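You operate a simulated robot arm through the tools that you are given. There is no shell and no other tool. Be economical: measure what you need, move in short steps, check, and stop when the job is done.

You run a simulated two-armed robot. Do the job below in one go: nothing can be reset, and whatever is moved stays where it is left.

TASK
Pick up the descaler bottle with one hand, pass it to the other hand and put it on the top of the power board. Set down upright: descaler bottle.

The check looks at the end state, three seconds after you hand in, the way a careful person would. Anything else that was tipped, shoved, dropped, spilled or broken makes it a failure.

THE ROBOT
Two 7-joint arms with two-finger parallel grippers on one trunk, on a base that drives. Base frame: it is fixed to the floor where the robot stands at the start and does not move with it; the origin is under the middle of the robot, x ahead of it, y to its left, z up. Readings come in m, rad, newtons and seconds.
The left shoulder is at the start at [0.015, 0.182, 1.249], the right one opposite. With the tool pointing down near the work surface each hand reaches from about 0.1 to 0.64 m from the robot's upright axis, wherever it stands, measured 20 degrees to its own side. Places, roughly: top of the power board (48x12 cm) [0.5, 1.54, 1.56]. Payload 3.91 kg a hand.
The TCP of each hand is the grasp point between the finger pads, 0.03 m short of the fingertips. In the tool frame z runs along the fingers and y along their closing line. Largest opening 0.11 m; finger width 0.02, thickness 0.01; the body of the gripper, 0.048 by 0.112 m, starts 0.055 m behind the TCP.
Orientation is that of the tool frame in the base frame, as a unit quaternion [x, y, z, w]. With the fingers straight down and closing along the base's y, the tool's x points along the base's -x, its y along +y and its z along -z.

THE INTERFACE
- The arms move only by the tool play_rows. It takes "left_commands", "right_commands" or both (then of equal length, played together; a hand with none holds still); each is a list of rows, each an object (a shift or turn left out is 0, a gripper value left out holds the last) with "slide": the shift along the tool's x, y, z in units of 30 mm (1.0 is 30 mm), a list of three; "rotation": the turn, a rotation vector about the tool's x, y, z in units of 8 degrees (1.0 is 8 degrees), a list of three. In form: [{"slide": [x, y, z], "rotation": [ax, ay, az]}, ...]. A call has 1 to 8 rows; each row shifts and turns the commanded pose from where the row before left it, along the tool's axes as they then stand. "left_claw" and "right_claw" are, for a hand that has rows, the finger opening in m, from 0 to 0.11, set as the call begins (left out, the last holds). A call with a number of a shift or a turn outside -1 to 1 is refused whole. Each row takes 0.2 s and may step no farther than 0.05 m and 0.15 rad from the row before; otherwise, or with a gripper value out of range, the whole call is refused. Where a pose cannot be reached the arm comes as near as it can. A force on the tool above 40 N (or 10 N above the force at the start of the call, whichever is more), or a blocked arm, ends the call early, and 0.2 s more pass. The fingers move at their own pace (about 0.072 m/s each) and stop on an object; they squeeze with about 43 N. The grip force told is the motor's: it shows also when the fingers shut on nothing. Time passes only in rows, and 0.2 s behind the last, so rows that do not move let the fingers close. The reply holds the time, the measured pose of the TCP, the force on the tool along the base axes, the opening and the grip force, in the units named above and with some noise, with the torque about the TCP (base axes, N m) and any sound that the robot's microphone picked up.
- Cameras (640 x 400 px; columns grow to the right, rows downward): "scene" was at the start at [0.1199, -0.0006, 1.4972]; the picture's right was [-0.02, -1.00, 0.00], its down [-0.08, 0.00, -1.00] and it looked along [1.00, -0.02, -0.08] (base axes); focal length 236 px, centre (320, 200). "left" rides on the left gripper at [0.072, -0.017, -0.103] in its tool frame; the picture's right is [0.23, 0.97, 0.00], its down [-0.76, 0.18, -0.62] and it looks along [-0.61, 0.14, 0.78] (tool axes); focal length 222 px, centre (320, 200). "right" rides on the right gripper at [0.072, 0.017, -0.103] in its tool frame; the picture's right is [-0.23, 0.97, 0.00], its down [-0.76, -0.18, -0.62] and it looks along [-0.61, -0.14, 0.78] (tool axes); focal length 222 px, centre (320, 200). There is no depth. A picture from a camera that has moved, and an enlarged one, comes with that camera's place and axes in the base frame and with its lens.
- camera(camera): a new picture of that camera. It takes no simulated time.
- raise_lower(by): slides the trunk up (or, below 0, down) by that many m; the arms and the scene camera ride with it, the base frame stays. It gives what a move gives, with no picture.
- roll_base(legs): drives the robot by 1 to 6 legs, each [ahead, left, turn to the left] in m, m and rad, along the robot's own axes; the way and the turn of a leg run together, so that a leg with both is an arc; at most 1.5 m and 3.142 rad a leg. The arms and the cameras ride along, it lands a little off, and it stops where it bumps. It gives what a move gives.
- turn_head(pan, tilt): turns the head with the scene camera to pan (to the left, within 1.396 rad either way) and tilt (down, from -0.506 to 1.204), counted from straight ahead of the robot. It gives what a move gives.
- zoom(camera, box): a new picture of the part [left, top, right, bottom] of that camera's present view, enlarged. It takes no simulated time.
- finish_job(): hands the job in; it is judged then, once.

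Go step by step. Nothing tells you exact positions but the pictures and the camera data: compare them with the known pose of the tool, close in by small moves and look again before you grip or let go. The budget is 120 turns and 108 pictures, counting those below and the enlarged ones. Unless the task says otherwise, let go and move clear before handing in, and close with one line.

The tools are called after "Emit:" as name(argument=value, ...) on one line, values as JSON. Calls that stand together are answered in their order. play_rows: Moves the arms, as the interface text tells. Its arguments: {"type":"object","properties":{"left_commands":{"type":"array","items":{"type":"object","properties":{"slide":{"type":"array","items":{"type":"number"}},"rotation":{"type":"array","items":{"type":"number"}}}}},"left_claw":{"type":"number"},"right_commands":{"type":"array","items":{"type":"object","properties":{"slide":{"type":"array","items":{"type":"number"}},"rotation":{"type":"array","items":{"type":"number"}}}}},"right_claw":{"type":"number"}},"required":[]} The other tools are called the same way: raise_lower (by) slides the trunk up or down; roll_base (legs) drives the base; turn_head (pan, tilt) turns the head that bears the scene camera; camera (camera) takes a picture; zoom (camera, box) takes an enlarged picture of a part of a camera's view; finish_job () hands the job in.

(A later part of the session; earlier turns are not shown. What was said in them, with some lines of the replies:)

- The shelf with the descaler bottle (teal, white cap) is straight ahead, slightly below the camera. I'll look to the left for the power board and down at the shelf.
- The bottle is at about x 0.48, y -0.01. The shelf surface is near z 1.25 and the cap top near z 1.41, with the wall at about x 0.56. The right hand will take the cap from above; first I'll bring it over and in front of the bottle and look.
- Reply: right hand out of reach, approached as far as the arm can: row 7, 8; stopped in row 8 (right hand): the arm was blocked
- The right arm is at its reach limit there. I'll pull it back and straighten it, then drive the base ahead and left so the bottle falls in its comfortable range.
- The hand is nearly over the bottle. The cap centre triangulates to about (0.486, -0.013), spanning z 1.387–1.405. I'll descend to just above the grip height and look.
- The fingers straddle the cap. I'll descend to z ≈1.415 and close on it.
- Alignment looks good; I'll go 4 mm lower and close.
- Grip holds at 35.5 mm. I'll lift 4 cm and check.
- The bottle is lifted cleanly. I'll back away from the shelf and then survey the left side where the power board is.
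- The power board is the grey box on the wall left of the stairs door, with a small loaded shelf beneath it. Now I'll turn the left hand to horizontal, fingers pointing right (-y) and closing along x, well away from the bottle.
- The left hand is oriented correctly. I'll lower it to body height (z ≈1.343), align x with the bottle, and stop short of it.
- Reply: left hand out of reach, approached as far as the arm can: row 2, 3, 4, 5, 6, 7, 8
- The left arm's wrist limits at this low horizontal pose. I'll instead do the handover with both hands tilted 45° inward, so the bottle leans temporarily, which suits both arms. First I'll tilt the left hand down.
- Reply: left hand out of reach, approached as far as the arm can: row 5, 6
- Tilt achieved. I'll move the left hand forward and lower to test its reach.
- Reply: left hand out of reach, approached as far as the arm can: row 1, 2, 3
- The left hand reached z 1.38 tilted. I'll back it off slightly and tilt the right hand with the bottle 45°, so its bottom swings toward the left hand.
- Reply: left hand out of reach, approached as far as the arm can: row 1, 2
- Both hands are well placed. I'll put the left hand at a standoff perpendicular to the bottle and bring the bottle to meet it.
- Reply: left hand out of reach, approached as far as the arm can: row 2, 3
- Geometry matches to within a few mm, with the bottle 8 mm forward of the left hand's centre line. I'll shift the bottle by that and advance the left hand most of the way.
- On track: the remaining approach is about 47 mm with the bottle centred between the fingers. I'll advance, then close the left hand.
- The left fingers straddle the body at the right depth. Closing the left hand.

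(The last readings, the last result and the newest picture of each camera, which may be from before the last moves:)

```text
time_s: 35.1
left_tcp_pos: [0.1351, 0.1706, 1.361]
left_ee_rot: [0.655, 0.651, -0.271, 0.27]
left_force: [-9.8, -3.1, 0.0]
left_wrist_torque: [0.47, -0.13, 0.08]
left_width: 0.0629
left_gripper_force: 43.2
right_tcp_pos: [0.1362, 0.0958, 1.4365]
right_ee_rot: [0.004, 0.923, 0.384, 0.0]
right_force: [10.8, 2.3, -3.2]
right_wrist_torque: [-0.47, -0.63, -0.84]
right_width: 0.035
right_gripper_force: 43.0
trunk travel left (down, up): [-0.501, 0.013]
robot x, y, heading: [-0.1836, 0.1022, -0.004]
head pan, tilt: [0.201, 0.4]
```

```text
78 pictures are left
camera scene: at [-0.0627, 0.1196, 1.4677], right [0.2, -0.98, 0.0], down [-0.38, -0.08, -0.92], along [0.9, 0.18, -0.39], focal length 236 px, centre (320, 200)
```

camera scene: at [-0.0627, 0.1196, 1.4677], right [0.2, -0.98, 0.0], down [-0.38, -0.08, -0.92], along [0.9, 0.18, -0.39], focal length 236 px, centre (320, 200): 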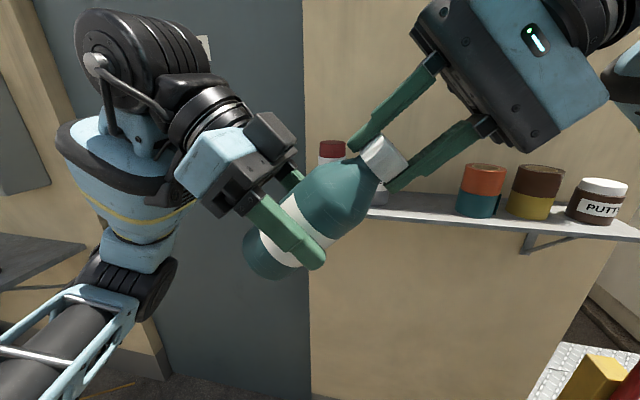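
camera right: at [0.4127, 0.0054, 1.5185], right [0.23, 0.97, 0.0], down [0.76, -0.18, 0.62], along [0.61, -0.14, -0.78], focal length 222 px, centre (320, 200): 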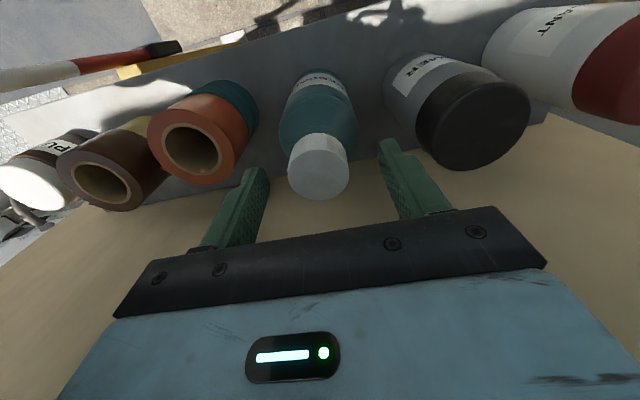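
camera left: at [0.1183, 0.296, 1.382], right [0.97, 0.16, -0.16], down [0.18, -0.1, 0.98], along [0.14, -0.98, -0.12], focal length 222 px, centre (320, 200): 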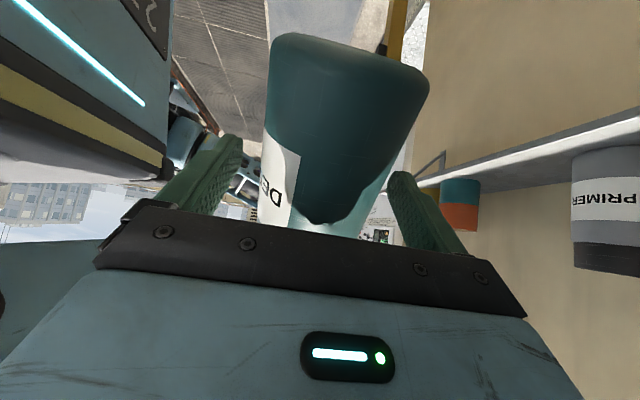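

Both hands now hold it (body 63 mm). I'll open the right hand and withdraw it along its axis.

Emit:
play_rows(right_commands=[{"slide": [0, 0, 0]}, {"slide": [0, 0, 0]}, {"slide": [0, 0, 0]}], right_claw=0.08)

Emit:
play_rows(right_commands=[{"slide": [0, 0, -0.5]}, {"slide": [0, 0, -0.9]}, {"slide": [0, 0, -0.9]}, {"slide": [0, -0.7, -0.7]}, {"slide": [0, -0.7, -0.7]}, {"slide": [0, -0.8, 0]}, {"slide": [0, 0, 0]}])

Emit:
camera(camera="scene")

```text
time_s: 35.9
left_tcp_pos: [0.1352, 0.1708, 1.361]
left_ee_rot: [0.654, 0.653, -0.271, 0.27]
left_force: [-0.6, -0.9, 0.4]
left_wrist_torque: [0.0, -0.02, 0.0]
left_width: 0.0627
left_gripper_force: 43.0
right_tcp_pos: [0.1339, 0.095, 1.4347]
right_ee_rot: [0.001, 0.923, 0.384, 0.0]
right_force: [0.1, 0.0, -0.5]
right_wrist_torque: [0.02, 0.02, -0.01]
right_width: 0.0802
right_gripper_force: 0.1
trunk travel left (down, up): [-0.501, 0.013]
robot x, y, heading: [-0.1782, 0.0967, 0.001]
head pan, tilt: [0.201, 0.4]
```

```text
time_s: 37.5
left_tcp_pos: [0.1349, 0.1721, 1.3598]
left_ee_rot: [0.654, 0.653, -0.27, 0.27]
left_force: [-0.6, -0.9, -0.1]
left_wrist_torque: [-0.01, -0.01, -0.02]
left_width: 0.0628
left_gripper_force: 42.5
right_tcp_pos: [0.135, -0.0313, 1.4658]
right_ee_rot: [0.0, 0.924, 0.383, 0.0]
right_force: [-0.2, 1.6, 0.2]
right_wrist_torque: [0.0, 0.02, 0.0]
right_width: 0.0797
right_gripper_force: 0.1
trunk travel left (down, up): [-0.501, 0.013]
robot x, y, heading: [-0.1848, 0.0983, -0.006]
head pan, tilt: [0.201, 0.4]
```

```text
77 pictures are left
camera scene: at [-0.0629, 0.12, 1.4677], right [0.2, -0.98, 0.0], down [-0.38, -0.08, -0.92], along [0.9, 0.18, -0.39], focal length 236 px, centre (320, 200)
```

scene: 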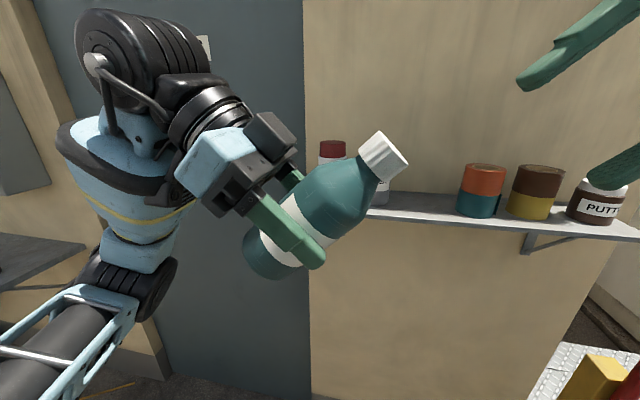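

The left hand now holds the bottle alone. I'll raise it and rotate it back to horizontal so the bottle is upright.

Emit:
play_rows(left_commands=[{"slide": [-0.7, 0, -0.7]}, {"slide": [-0.7, 0, -0.7]}, {"slide": [-0.7, 0, -0.7]}, {"slide": [-0.7, 0, -0.7]}, {"slide": [0, 0, -0.9]}, {"slide": [0, 0, 0]}])

Emit:
play_rows(left_commands=[{"rotation": [0, -0.94, 0]}, {"rotation": [0, -0.94, 0]}, {"rotation": [0, -0.94, 0]}, {"rotation": [0, -0.94, 0]}, {"rotation": [0, -0.94, 0]}, {"rotation": [0, -0.925, 0]}, {"slide": [0, 0, 0]}])

Emit:
camera(camera="scene")

```text
time_s: 38.9
left_tcp_pos: [0.1373, 0.1906, 1.4985]
left_ee_rot: [0.653, 0.653, -0.271, 0.271]
left_force: [0.4, 0.1, -3.5]
left_wrist_torque: [0.01, 0.01, 0.0]
left_width: 0.0625
left_gripper_force: 42.6
right_tcp_pos: [0.1366, -0.0327, 1.464]
right_ee_rot: [0.002, 0.924, 0.383, 0.0]
right_force: [0.3, 0.5, -1.0]
right_wrist_torque: [0.02, 0.0, 0.0]
right_width: 0.0799
right_gripper_force: 0.0
trunk travel left (down, up): [-0.501, 0.013]
robot x, y, heading: [-0.1824, 0.1015, -0.002]
head pan, tilt: [0.201, 0.4]
```

```text
time_s: 40.5
left_tcp_pos: [0.1357, 0.1908, 1.4977]
left_ee_rot: [-0.5, -0.499, 0.501, -0.5]
left_force: [-0.2, 0.9, -4.0]
left_wrist_torque: [0.05, -0.02, 0.01]
left_width: 0.0628
left_gripper_force: 42.4
right_tcp_pos: [0.1353, -0.0322, 1.4643]
right_ee_rot: [0.002, 0.924, 0.383, 0.0]
right_force: [0.3, 0.2, 0.0]
right_wrist_torque: [0.02, 0.0, 0.02]
right_width: 0.0802
right_gripper_force: 0.0
trunk travel left (down, up): [-0.501, 0.013]
robot x, y, heading: [-0.1827, 0.1009, -0.001]
head pan, tilt: [0.201, 0.4]
```

```text
76 pictures are left
camera scene: at [-0.0629, 0.1195, 1.4677], right [0.2, -0.98, 0.0], down [-0.38, -0.08, -0.92], along [0.9, 0.18, -0.39], focal length 236 px, centre (320, 200)
```

scene: 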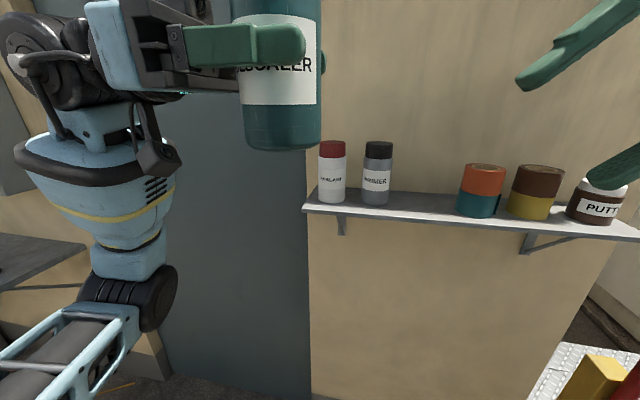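

The bottle is upright in the left hand. Next I'll raise it and swing the hand to point forward while moving forward and left, first 64° of the 90°.

Emit:
play_rows(left_commands=[{"slide": [-0.45, 0.54, -0.33], "rotation": [-1, 0, 0]}, {"slide": [-0.45, 0.585, -0.25], "rotation": [-1, 0, 0]}, {"slide": [-0.45, 0.61, -0.17], "rotation": [-1, 0, 0]}, {"slide": [-0.45, 0.63, -0.08], "rotation": [-1, 0, 0]}, {"slide": [-0.45, 0.64, 0], "rotation": [-1, 0, 0]}, {"slide": [-0.45, 0.63, 0.1], "rotation": [-1, 0, 0]}, {"slide": [-0.45, 0.61, 0.18], "rotation": [-1, 0, 0]}, {"slide": [-0.45, 0.58, 0.26], "rotation": [-1, 0, 0]}])

Emit:
turn_head(pan=0.4, tilt=0.0)

Emit:
camera(camera="scene")

```text
time_s: 42.3
left_tcp_pos: [0.266, 0.2707, 1.6074]
left_ee_rot: [0.159, 0.689, -0.159, 0.689]
left_force: [0.2, 0.4, -4.1]
left_wrist_torque: [-0.02, 0.02, -0.02]
left_width: 0.0625
left_gripper_force: 43.0
right_tcp_pos: [0.1356, -0.0323, 1.4638]
right_ee_rot: [0.002, 0.923, 0.384, -0.001]
right_force: [-0.6, 0.1, -0.5]
right_wrist_torque: [0.04, 0.03, -0.02]
right_width: 0.08
right_gripper_force: 0.0
trunk travel left (down, up): [-0.501, 0.013]
robot x, y, heading: [-0.1821, 0.0983, -0.002]
head pan, tilt: [0.201, 0.4]
```

```text
time_s: 43.1
left_tcp_pos: [0.2661, 0.271, 1.6059]
left_ee_rot: [0.161, 0.689, -0.161, 0.689]
left_force: [-0.1, 0.2, -3.1]
left_wrist_torque: [-0.01, 0.03, 0.01]
left_width: 0.0626
left_gripper_force: 42.2
right_tcp_pos: [0.1344, -0.0304, 1.4651]
right_ee_rot: [0.001, 0.924, 0.384, 0.0]
right_force: [-0.1, 0.1, -0.2]
right_wrist_torque: [0.01, -0.01, 0.02]
right_width: 0.0798
right_gripper_force: 0.1
trunk travel left (down, up): [-0.501, 0.013]
robot x, y, heading: [-0.1831, 0.101, -0.003]
head pan, tilt: [0.4, 0.0]
```

```text
75 pictures are left
camera scene: at [-0.0703, 0.1362, 1.5046], right [0.39, -0.92, 0.0], down [0.0, 0.0, -1.0], along [0.92, 0.39, 0.0], focal length 236 px, centre (320, 200)
```

scene: 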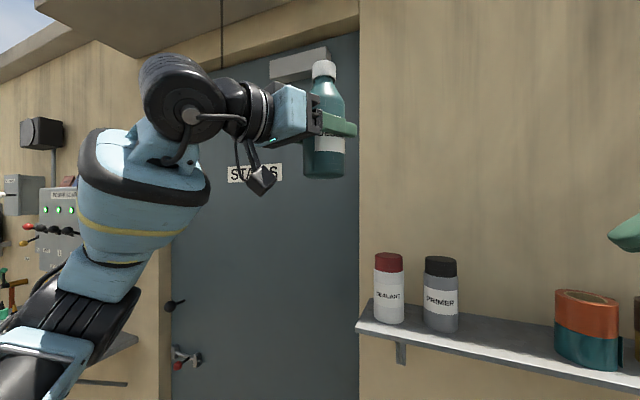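

That went smoothly. The power board is at the far left with a small reddish item seemingly on top and a speaker above it. I'll finish the yaw and raise the bottle, then look at the board more closely.

Emit:
play_rows(left_commands=[{"slide": [-0.5, 0.54, 0.34], "rotation": [-1, 0, 0]}, {"slide": [-0.5, 0.485, 0.41], "rotation": [-1, 0, 0]}, {"slide": [-0.5, 0.42, 0.48], "rotation": [-1, 0, 0]}, {"rotation": [-0.25, 0, 0]}, {"slide": [0, 0, 0]}], right_commands=[{"slide": [0.3, -0.7, -0.6]}, {"slide": [0.3, -0.7, -0.4]}, {"slide": [0.3, -0.7, 0]}, {"slide": [0, -0.7, 0]}, {"slide": [0, 0, 0]}])

Emit:
turn_head(pan=0.9, tilt=0.1)

Emit:
camera(camera="scene")

Emit:
camera(camera="left")

```text
time_s: 44.3
left_tcp_pos: [0.3148, 0.3014, 1.6511]
left_ee_rot: [-0.001, 0.707, 0.0, 0.708]
left_force: [0.3, -0.2, -4.7]
left_wrist_torque: [0.03, 0.0, 0.02]
left_width: 0.0627
left_gripper_force: 42.6
right_tcp_pos: [0.1087, -0.1098, 1.4269]
right_ee_rot: [0.0, 0.924, 0.383, 0.001]
right_force: [0.3, 1.1, -0.3]
right_wrist_torque: [-0.01, 0.0, 0.01]
right_width: 0.08
right_gripper_force: 0.1
trunk travel left (down, up): [-0.501, 0.013]
robot x, y, heading: [-0.1817, 0.1038, -0.0]
head pan, tilt: [0.4, 0.0]
```

```text
time_s: 45.3
left_tcp_pos: [0.3154, 0.3001, 1.6522]
left_ee_rot: [0.001, 0.707, -0.001, 0.707]
left_force: [-0.6, -0.5, -3.8]
left_wrist_torque: [-0.01, -0.01, -0.04]
left_width: 0.0626
left_gripper_force: 43.2
right_tcp_pos: [0.1101, -0.1106, 1.4282]
right_ee_rot: [0.002, 0.924, 0.383, 0.001]
right_force: [1.0, 0.3, -0.5]
right_wrist_torque: [0.01, 0.01, 0.02]
right_width: 0.0799
right_gripper_force: 0.0
trunk travel left (down, up): [-0.501, 0.013]
robot x, y, heading: [-0.1835, 0.1004, -0.003]
head pan, tilt: [0.901, 0.099]
```

```text
74 pictures are left
camera scene: at [-0.0961, 0.1732, 1.4956], right [0.78, -0.62, 0.0], down [-0.06, -0.08, -1.0], along [0.62, 0.78, -0.1], focal length 236 px, centre (320, 200)
```

scene: 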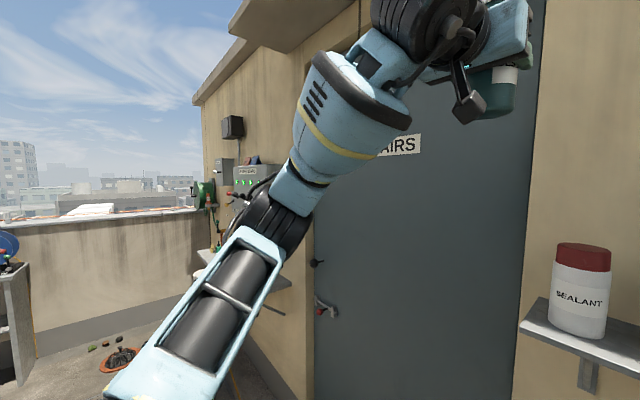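

```text
73 pictures are left
camera left: at [0.2118, 0.2835, 1.5786], right [0.0, 0.97, -0.23], down [-0.62, 0.18, 0.76], along [0.78, 0.14, 0.61], focal length 222 px, centre (320, 200)
```

left: 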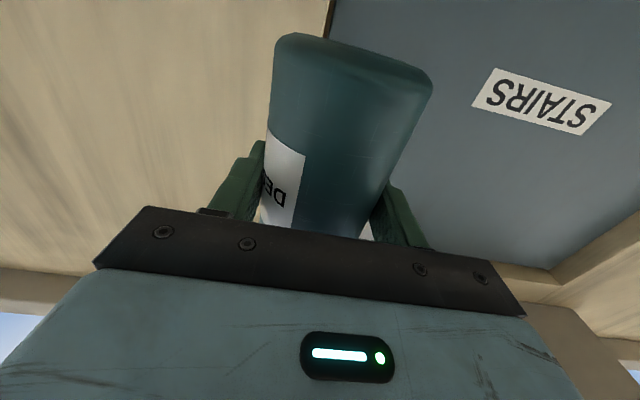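

I can see the board top has a couple of things on it. I'll drive left, staying back from the wall, to get a clear view of the board.

Emit:
roll_base(legs=[[-0.15, 0.6, 0]])

Emit:
turn_head(pan=0.5, tilt=0.0)

Emit:
camera(camera="scene")

Emit:
turn_head(pan=1.2, tilt=0.5)

Emit:
camera(camera="scene")

```text
time_s: 51.0
left_tcp_pos: [0.1761, 0.897, 1.6517]
left_ee_rot: [0.007, 0.707, -0.007, 0.707]
left_force: [0.6, 0.1, -4.5]
left_wrist_torque: [0.03, 0.03, -0.02]
left_width: 0.0623
left_gripper_force: 42.8
right_tcp_pos: [-0.0369, 0.4906, 1.4274]
right_ee_rot: [0.01, 0.923, 0.384, 0.003]
right_force: [0.9, -0.3, 0.4]
right_wrist_torque: [0.03, -0.02, -0.01]
right_width: 0.0801
right_gripper_force: 0.1
trunk travel left (down, up): [-0.501, 0.013]
robot x, y, heading: [-0.3237, 0.7088, -0.017]
head pan, tilt: [0.901, 0.099]
```

```text
time_s: 51.9
left_tcp_pos: [0.1754, 0.8974, 1.653]
left_ee_rot: [0.006, 0.707, -0.007, 0.707]
left_force: [-0.4, 0.7, -4.1]
left_wrist_torque: [0.01, -0.01, 0.0]
left_width: 0.0626
left_gripper_force: 43.0
right_tcp_pos: [-0.0365, 0.4913, 1.4262]
right_ee_rot: [0.01, 0.923, 0.384, 0.003]
right_force: [0.5, 1.0, 0.5]
right_wrist_torque: [0.0, 0.0, -0.01]
right_width: 0.0799
right_gripper_force: 0.1
trunk travel left (down, up): [-0.501, 0.013]
robot x, y, heading: [-0.3257, 0.7058, -0.023]
head pan, tilt: [0.499, 0.0]
```

```text
72 pictures are left
camera scene: at [-0.2158, 0.7488, 1.5046], right [0.46, -0.89, 0.0], down [0.0, 0.0, -1.0], along [0.89, 0.46, 0.0], focal length 236 px, centre (320, 200)
```

scene: 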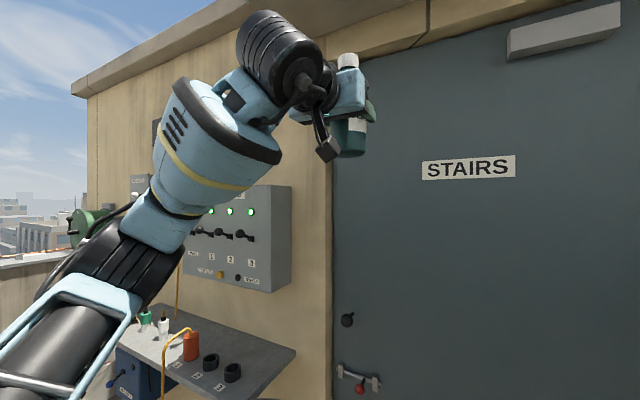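

```text
time_s: 53.0
left_tcp_pos: [0.1755, 0.8966, 1.6507]
left_ee_rot: [0.007, 0.707, -0.007, 0.707]
left_force: [-0.6, 0.1, -3.9]
left_wrist_torque: [0.01, 0.03, 0.02]
left_width: 0.0625
left_gripper_force: 43.2
right_tcp_pos: [-0.0371, 0.4884, 1.4275]
right_ee_rot: [0.009, 0.923, 0.384, 0.003]
right_force: [0.0, 0.0, 0.1]
right_wrist_torque: [0.0, -0.02, -0.02]
right_width: 0.08
right_gripper_force: 0.1
trunk travel left (down, up): [-0.501, 0.013]
robot x, y, heading: [-0.3241, 0.7092, -0.026]
head pan, tilt: [1.201, 0.499]
```

```text
71 pictures are left
camera scene: at [-0.2611, 0.7912, 1.4586], right [0.93, -0.38, 0.0], down [-0.18, -0.44, -0.88], along [0.33, 0.81, -0.48], focal length 236 px, centre (320, 200)
```

scene: 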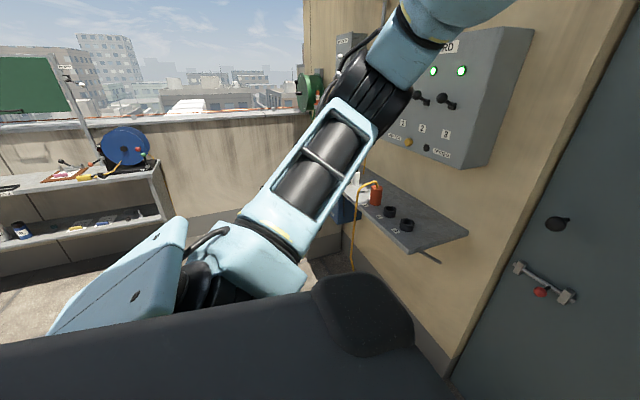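

The board spans roughly y 1.30–1.78 with front face at x ≈0.44; switches protrude, and a low shelf sits beneath at z ≈0.92. I'll keep back and drive further left, facing the board, for an unobstructed view.

Emit:
roll_base(legs=[[-0.05, 0.75, 0.025]])

Emit:
turn_head(pan=0.0, tilt=0.0)

Emit:
camera(camera="scene")

```text
time_s: 59.9
left_tcp_pos: [0.1218, 1.6575, 1.6519]
left_ee_rot: [-0.005, 0.707, 0.005, 0.707]
left_force: [-0.7, 0.5, -4.1]
left_wrist_torque: [0.03, 0.04, 0.0]
left_width: 0.0624
left_gripper_force: 43.2
right_tcp_pos: [-0.078, 1.2439, 1.427]
right_ee_rot: [-0.006, 0.924, 0.383, -0.003]
right_force: [0.1, 0.4, -0.1]
right_wrist_torque: [-0.01, 0.07, 0.03]
right_width: 0.0798
right_gripper_force: 0.1
trunk travel left (down, up): [-0.501, 0.013]
robot x, y, heading: [-0.3716, 1.4448, 0.014]
head pan, tilt: [1.201, 0.499]
```

```text
time_s: 61.3
left_tcp_pos: [0.1211, 1.657, 1.6509]
left_ee_rot: [-0.004, 0.706, 0.004, 0.708]
left_force: [0.4, -0.4, -3.5]
left_wrist_torque: [-0.01, 0.02, 0.0]
left_width: 0.0622
left_gripper_force: 43.0
right_tcp_pos: [-0.0785, 1.2441, 1.4267]
right_ee_rot: [-0.006, 0.923, 0.384, -0.003]
right_force: [-0.5, 0.8, 0.4]
right_wrist_torque: [0.02, 0.0, -0.01]
right_width: 0.0801
right_gripper_force: 0.1
trunk travel left (down, up): [-0.501, 0.013]
robot x, y, heading: [-0.3737, 1.454, 0.01]
head pan, tilt: [0.0, 0.0]
```

```text
70 pictures are left
camera scene: at [-0.254, 1.4539, 1.5046], right [0.01, -1.0, 0.0], down [0.0, 0.0, -1.0], along [1.0, 0.01, 0.0], focal length 236 px, centre (320, 200)
```

scene: 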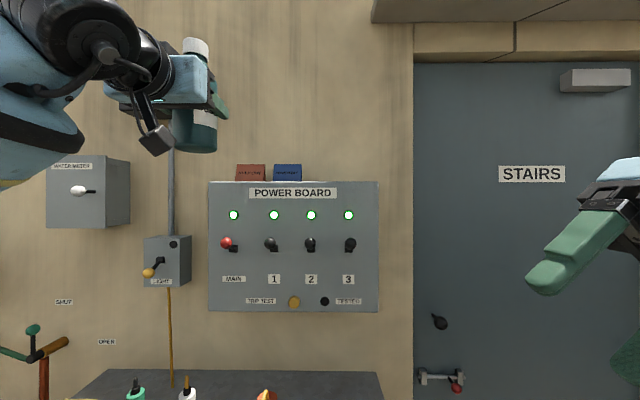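

Clear view: the board top edge is z ≈1.558, with red and blue boxes standing at y ≈1.52–1.72. The free stretch is y 1.30–1.51, so I'll aim for (0.49, 1.40). I'll slide right first, then forward partway.

Emit:
roll_base(legs=[[0, -0.255, -0.012], [0.22, 0, 0]])

Emit:
camera(camera="scene")

```text
time_s: 65.4
left_tcp_pos: [0.3441, 1.4036, 1.6527]
left_ee_rot: [-0.001, 0.707, 0.001, 0.708]
left_force: [0.7, -0.8, -4.1]
left_wrist_torque: [-0.02, 0.02, 0.02]
left_width: 0.0624
left_gripper_force: 43.0
right_tcp_pos: [0.1405, 0.9909, 1.4279]
right_ee_rot: [0.0, 0.924, 0.383, 0.001]
right_force: [-0.5, -0.8, 0.1]
right_wrist_torque: [0.02, -0.02, 0.0]
right_width: 0.0801
right_gripper_force: 0.0
trunk travel left (down, up): [-0.501, 0.013]
robot x, y, heading: [-0.1514, 1.2019, 0.003]
head pan, tilt: [0.0, 0.0]
```

```text
69 pictures are left
camera scene: at [-0.0323, 1.2034, 1.5049], right [0.0, -1.0, 0.0], down [0.0, 0.0, -1.0], along [1.0, 0.0, 0.0], focal length 236 px, centre (320, 200)
```

scene: 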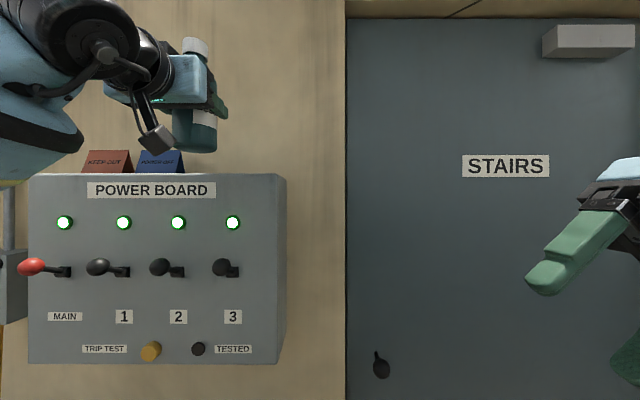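

The board top spans x 0.44–0.557; the bottle hangs about 4 cm above it at y 1.40, clear of the tent signs. I'll extend the arm forward over the board.

Emit:
play_rows(left_commands=[{"slide": [0, -0.1, 0.8]}, {"slide": [0, -0.1, 0.8]}, {"slide": [0, 0, 0.8]}, {"slide": [0, 0, 0.8]}, {"slide": [0, 0, 0]}])

Emit:
camera(camera="scene")

Emit:
camera(camera="left")

```text
time_s: 66.6
left_tcp_pos: [0.4425, 1.3969, 1.6514]
left_ee_rot: [0.0, 0.706, 0.0, 0.708]
left_force: [0.3, 0.6, -3.8]
left_wrist_torque: [0.0, -0.01, -0.01]
left_width: 0.0627
left_gripper_force: 43.0
right_tcp_pos: [0.141, 0.9917, 1.4272]
right_ee_rot: [0.0, 0.923, 0.384, 0.0]
right_force: [0.3, -0.1, 0.1]
right_wrist_torque: [0.0, 0.0, -0.02]
right_width: 0.0799
right_gripper_force: 0.0
trunk travel left (down, up): [-0.501, 0.013]
robot x, y, heading: [-0.1475, 1.2018, 0.004]
head pan, tilt: [0.0, 0.0]
```

```text
68 pictures are left
camera scene: at [-0.0315, 1.2037, 1.5047], right [0.0, -1.0, 0.0], down [0.0, 0.0, -1.0], along [1.0, 0.0, 0.0], focal length 236 px, centre (320, 200)
```

scene: 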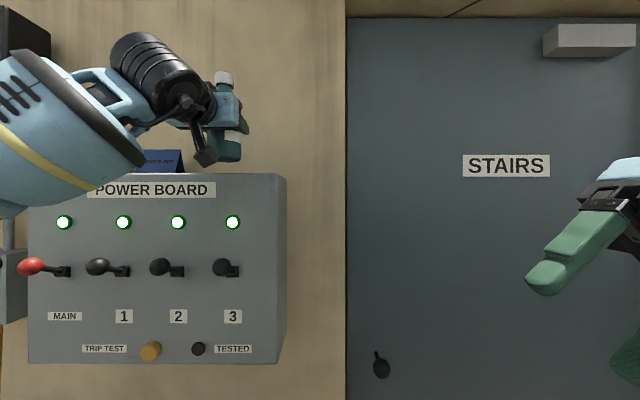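

```text
67 pictures are left
camera left: at [0.3397, 1.38, 1.579], right [0.0, 0.97, -0.23], down [-0.62, 0.18, 0.76], along [0.78, 0.14, 0.61], focal length 222 px, centre (320, 200)
```

left: 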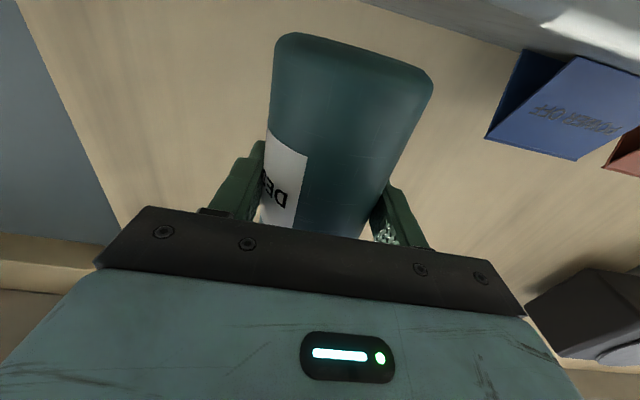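

The wrist camera hangs below the hand, so I'll stop at x ≈0.484 to keep it in front of the board face, then check before lowering.

Emit:
play_rows(left_commands=[{"slide": [0, 0, 0.7]}, {"slide": [0, 0, 0.68]}, {"slide": [0.3, 0, 0]}, {"slide": [0, 0, 0]}])

Emit:
zoom(camera="scene", box=[140, 40, 300, 200])

Emit:
camera(camera="left")

```text
time_s: 67.6
left_tcp_pos: [0.4838, 1.3958, 1.6412]
left_ee_rot: [-0.001, 0.707, 0.001, 0.707]
left_force: [-0.6, 0.1, -4.2]
left_wrist_torque: [0.0, 0.03, 0.0]
left_width: 0.0623
left_gripper_force: 42.9
right_tcp_pos: [0.1433, 0.9922, 1.4269]
right_ee_rot: [0.0, 0.924, 0.383, -0.001]
right_force: [0.6, -0.5, -0.6]
right_wrist_torque: [-0.01, -0.01, -0.01]
right_width: 0.0797
right_gripper_force: 0.0
trunk travel left (down, up): [-0.501, 0.013]
robot x, y, heading: [-0.1489, 1.202, 0.001]
head pan, tilt: [0.0, 0.0]
```

```text
2.50 times, centred on (220, 120) of scene
camera zoom: at [-0.0309, 1.2033, 1.5046], right [0.0, -1.0, 0.0], down [0.0, 0.0, -1.0], along [1.0, 0.0, 0.0], focal length 590 px, centre (570, 400)
```

zoom: 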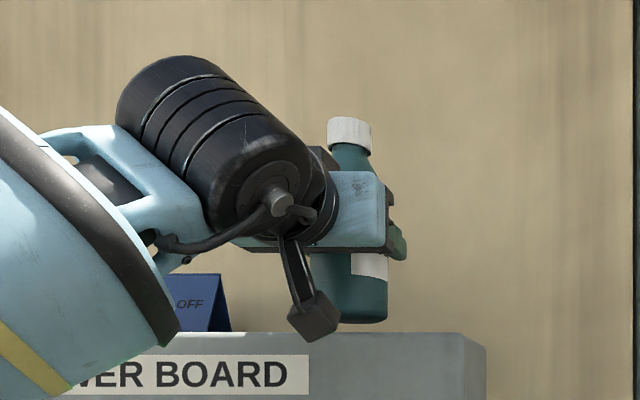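

```text
65 pictures are left
camera left: at [0.381, 1.3797, 1.569], right [0.0, 0.97, -0.23], down [-0.62, 0.18, 0.76], along [0.78, 0.14, 0.61], focal length 222 px, centre (320, 200)
```

left: 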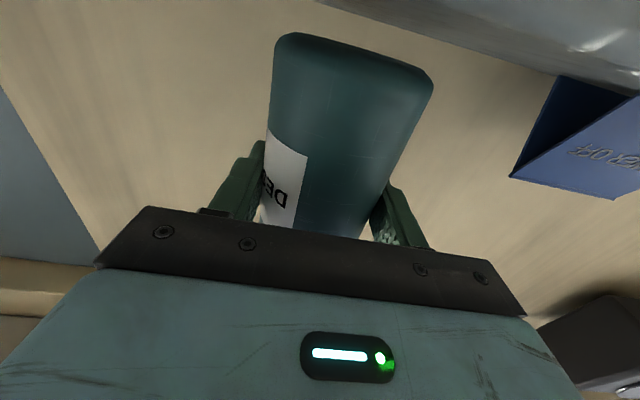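

The bottle bottom appears about 1.5 cm above the top. I'll lower in small steps watching the force.

Emit:
play_rows(left_commands=[{"slide": [0.12, 0, 0]}, {"slide": [0.12, 0, 0]}, {"slide": [0, 0, 0]}])

Emit:
zoom(camera="scene", box=[140, 80, 300, 180])

```text
time_s: 68.4
left_tcp_pos: [0.4842, 1.3965, 1.6343]
left_ee_rot: [-0.001, 0.707, 0.001, 0.707]
left_force: [0.2, 0.5, -3.6]
left_wrist_torque: [-0.02, 0.0, -0.03]
left_width: 0.0622
left_gripper_force: 42.8
right_tcp_pos: [0.1427, 0.9919, 1.4278]
right_ee_rot: [0.0, 0.924, 0.383, 0.001]
right_force: [0.3, -0.5, -0.7]
right_wrist_torque: [0.03, 0.03, 0.01]
right_width: 0.0798
right_gripper_force: 0.1
trunk travel left (down, up): [-0.501, 0.013]
robot x, y, heading: [-0.1485, 1.2024, 0.001]
head pan, tilt: [0.0, 0.0]
```

```text
4.00 times, centred on (220, 130) of scene
camera zoom: at [-0.0311, 1.2034, 1.5047], right [0.0, -1.0, 0.0], down [0.0, 0.0, -1.0], along [1.0, 0.0, 0.0], focal length 944 px, centre (720, 480)
```

zoom: 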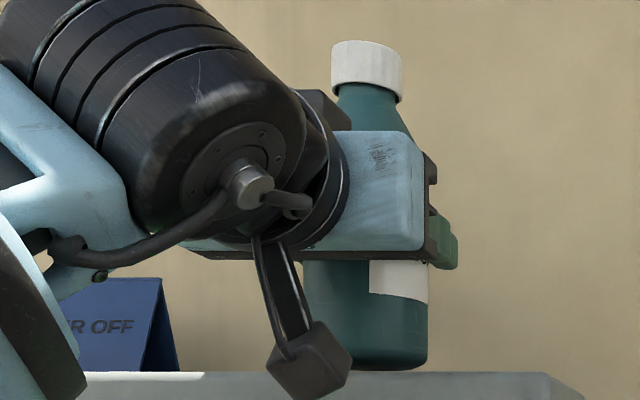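

About 6–8 mm remain. I'll lower slowly to contact.

Emit:
play_rows(left_commands=[{"slide": [0.07, 0, 0]}, {"slide": [0.07, 0, 0]}, {"slide": [0, 0, 0]}])

Emit:
zoom(camera="scene", box=[140, 80, 300, 180])

```text
time_s: 69.2
left_tcp_pos: [0.4839, 1.3979, 1.631]
left_ee_rot: [0.0, 0.707, 0.0, 0.707]
left_force: [-0.3, -0.1, -3.9]
left_wrist_torque: [0.01, -0.02, 0.0]
left_width: 0.0622
left_gripper_force: 43.0
right_tcp_pos: [0.1419, 0.9914, 1.4279]
right_ee_rot: [0.0, 0.924, 0.383, 0.0]
right_force: [-0.1, -0.8, 0.3]
right_wrist_torque: [-0.03, -0.01, -0.02]
right_width: 0.08
right_gripper_force: 0.1
trunk travel left (down, up): [-0.501, 0.013]
robot x, y, heading: [-0.1476, 1.2047, 0.001]
head pan, tilt: [0.0, 0.0]
```

```text
4.00 times, centred on (220, 130) of scene
camera zoom: at [-0.031, 1.2034, 1.5046], right [0.0, -1.0, 0.0], down [0.0, 0.0, -1.0], along [1.0, 0.0, 0.0], focal length 944 px, centre (720, 480)
```

zoom: 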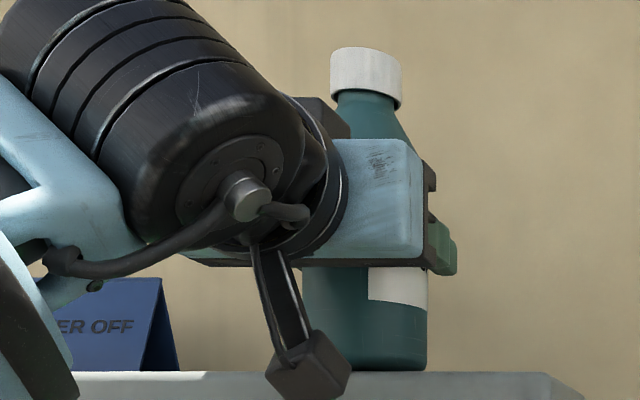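

No contact yet. Continue.

Emit:
play_rows(left_commands=[{"slide": [0.05, 0, 0]}, {"slide": [0.05, 0, 0]}, {"slide": [0, 0, 0]}])

```text
time_s: 70.0
left_tcp_pos: [0.4824, 1.3971, 1.629]
left_ee_rot: [-0.002, 0.707, 0.002, 0.707]
left_force: [-0.6, -0.1, -4.2]
left_wrist_torque: [-0.02, -0.02, 0.0]
left_width: 0.0619
left_gripper_force: 43.2
right_tcp_pos: [0.1419, 0.9921, 1.4277]
right_ee_rot: [0.0, 0.923, 0.384, 0.0]
right_force: [0.0, 0.0, 0.1]
right_wrist_torque: [-0.01, 0.02, -0.04]
right_width: 0.08
right_gripper_force: 0.0
trunk travel left (down, up): [-0.501, 0.013]
robot x, y, heading: [-0.1475, 1.201, 0.007]
head pan, tilt: [0.0, 0.0]
```

Emit:
play_rows(left_commands=[{"slide": [0.06, 0, 0]}, {"slide": [0.06, 0, 0]}, {"slide": [0, 0, 0]}])

Emit:
zoom(camera="scene", box=[140, 80, 300, 180])

```text
time_s: 70.8
left_tcp_pos: [0.4817, 1.3976, 1.6277]
left_ee_rot: [-0.001, 0.705, 0.001, 0.709]
left_force: [4.0, 0.3, 10.9]
left_wrist_torque: [-0.01, 0.07, -0.01]
left_width: 0.0619
left_gripper_force: 42.8
right_tcp_pos: [0.1413, 0.9918, 1.4281]
right_ee_rot: [0.0, 0.923, 0.384, -0.001]
right_force: [-0.2, 0.6, 0.3]
right_wrist_torque: [0.03, 0.02, 0.02]
right_width: 0.08
right_gripper_force: 0.1
trunk travel left (down, up): [-0.501, 0.013]
robot x, y, heading: [-0.1457, 1.2042, 0.002]
head pan, tilt: [0.0, 0.0]
```

```text
4.00 times, centred on (220, 130) of scene
camera zoom: at [-0.0315, 1.2031, 1.5049], right [0.0, -1.0, 0.0], down [0.0, 0.0, -1.0], along [1.0, 0.0, 0.0], focal length 944 px, centre (720, 480)
```

zoom: 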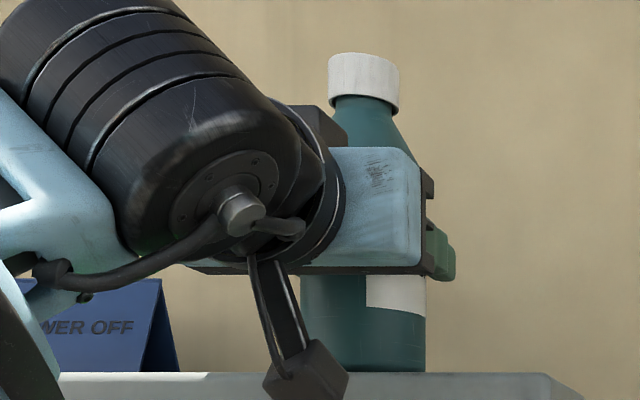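

Contact: about 15 N upward, line of force through the TCP, so the bottle base rests on the board. I'll ease off slightly and open the fingers.

Emit:
play_rows(left_commands=[{"slide": [-0.05, 0, 0]}, {"slide": [0, 0, 0]}])

```text
time_s: 71.4
left_tcp_pos: [0.4816, 1.3973, 1.6269]
left_ee_rot: [0.0, 0.707, 0.0, 0.707]
left_force: [-1.0, 0.1, 5.5]
left_wrist_torque: [-0.11, -0.25, 0.01]
left_width: 0.0622
left_gripper_force: 43.1
right_tcp_pos: [0.1408, 0.9913, 1.4266]
right_ee_rot: [0.0, 0.924, 0.383, -0.001]
right_force: [0.0, -0.9, 0.2]
right_wrist_torque: [0.01, 0.0, -0.01]
right_width: 0.0803
right_gripper_force: 0.1
trunk travel left (down, up): [-0.501, 0.013]
robot x, y, heading: [-0.1481, 1.1986, 0.004]
head pan, tilt: [0.0, 0.0]
```

Emit:
play_rows(left_commands=[{"slide": [0, 0, 0]}, {"slide": [0, 0, 0]}, {"slide": [0, 0, 0]}], left_claw=0.085)

Emit:
zoom(camera="scene", box=[140, 80, 300, 180])

Emit:
camera(camera="left")

```text
time_s: 72.2
left_tcp_pos: [0.4835, 1.3976, 1.6263]
left_ee_rot: [-0.001, 0.708, 0.001, 0.707]
left_force: [0.3, 0.5, 0.3]
left_wrist_torque: [-0.01, 0.01, -0.01]
left_width: 0.0849
left_gripper_force: 0.2
right_tcp_pos: [0.142, 0.9912, 1.4283]
right_ee_rot: [0.0, 0.924, 0.383, -0.001]
right_force: [0.4, -0.3, 0.3]
right_wrist_torque: [-0.02, -0.01, 0.01]
right_width: 0.0798
right_gripper_force: 0.0
trunk travel left (down, up): [-0.501, 0.013]
robot x, y, heading: [-0.1472, 1.2069, 0.001]
head pan, tilt: [0.0, 0.0]
```

```text
4.00 times, centred on (220, 130) of scene
camera zoom: at [-0.0313, 1.2034, 1.5047], right [0.0, -1.0, 0.0], down [0.0, 0.0, -1.0], along [1.0, 0.0, 0.0], focal length 944 px, centre (720, 480)
```

zoom: 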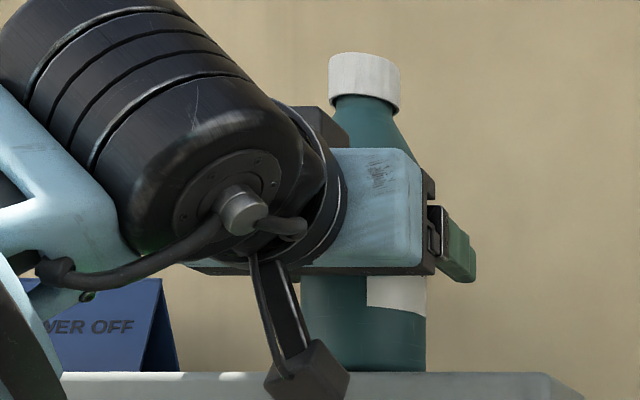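

```text
60 pictures are left
camera left: at [0.3803, 1.3811, 1.5542], right [0.0, 0.97, -0.23], down [-0.62, 0.18, 0.76], along [0.78, 0.14, 0.61], focal length 222 px, centre (320, 200)
```

left: 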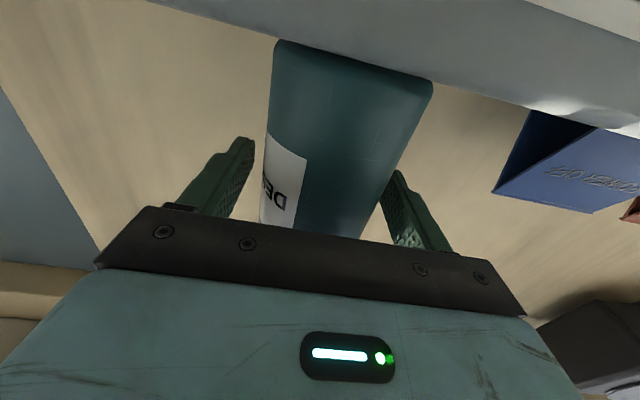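

The bottle stands free and upright with both fingers clear. I'll withdraw the hand straight back.

Emit:
play_rows(left_commands=[{"slide": [0, 0, -0.4]}, {"slide": [0, 0, -0.7]}, {"slide": [0, 0, -0.9]}, {"slide": [0, 0, -0.9]}, {"slide": [0, 0, -0.9]}, {"slide": [0, 0, 0]}])

Emit:
roll_base(legs=[[-0.2, 0, 0]])

Emit:
camera(camera="scene")

```text
time_s: 73.6
left_tcp_pos: [0.3685, 1.397, 1.6246]
left_ee_rot: [0.0, 0.707, 0.0, 0.707]
left_force: [0.2, 0.5, -0.5]
left_wrist_torque: [0.0, 0.01, 0.0]
left_width: 0.0849
left_gripper_force: 0.1
right_tcp_pos: [0.1418, 0.9912, 1.4278]
right_ee_rot: [0.0, 0.923, 0.384, -0.001]
right_force: [0.3, -0.7, -0.3]
right_wrist_torque: [0.0, 0.01, -0.03]
right_width: 0.0801
right_gripper_force: 0.1
trunk travel left (down, up): [-0.501, 0.013]
robot x, y, heading: [-0.1498, 1.2045, -0.002]
head pan, tilt: [0.0, 0.0]
```

```text
time_s: 75.2
left_tcp_pos: [0.1732, 1.3943, 1.6242]
left_ee_rot: [0.001, 0.707, -0.001, 0.707]
left_force: [0.6, 0.3, 0.0]
left_wrist_torque: [0.02, -0.02, -0.02]
left_width: 0.085
left_gripper_force: 0.0
right_tcp_pos: [-0.0563, 0.9904, 1.4271]
right_ee_rot: [0.001, 0.924, 0.383, 0.0]
right_force: [0.9, -0.6, -0.1]
right_wrist_torque: [0.04, -0.01, -0.01]
right_width: 0.08
right_gripper_force: 0.0
trunk travel left (down, up): [-0.501, 0.013]
robot x, y, heading: [-0.348, 1.2041, 0.003]
head pan, tilt: [0.0, 0.0]
```

```text
59 pictures are left
camera scene: at [-0.2292, 1.2028, 1.5044], right [0.0, -1.0, 0.0], down [0.0, 0.0, -1.0], along [1.0, 0.0, 0.0], focal length 236 px, centre (320, 200)
```

scene: 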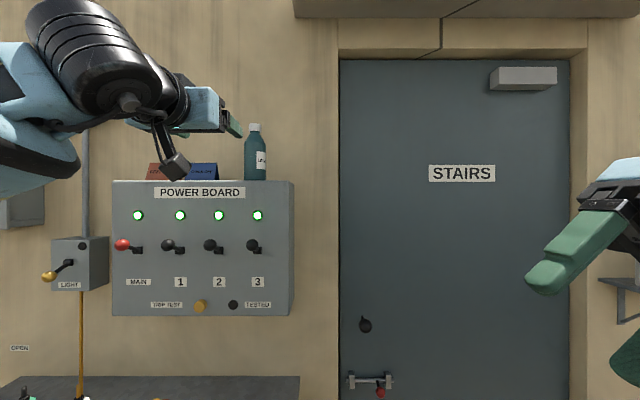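

The bottle stands upright on the board beside the two signs, which are undisturbed, and both hands are clear. Handing in.

Emit:
finish_job()

```text
The job is handed in.
```

The right hand picked up the descaler bottle, handed it to the left, and the left set it upright on top of the power board. Nothing else looked disturbed in the last picture.
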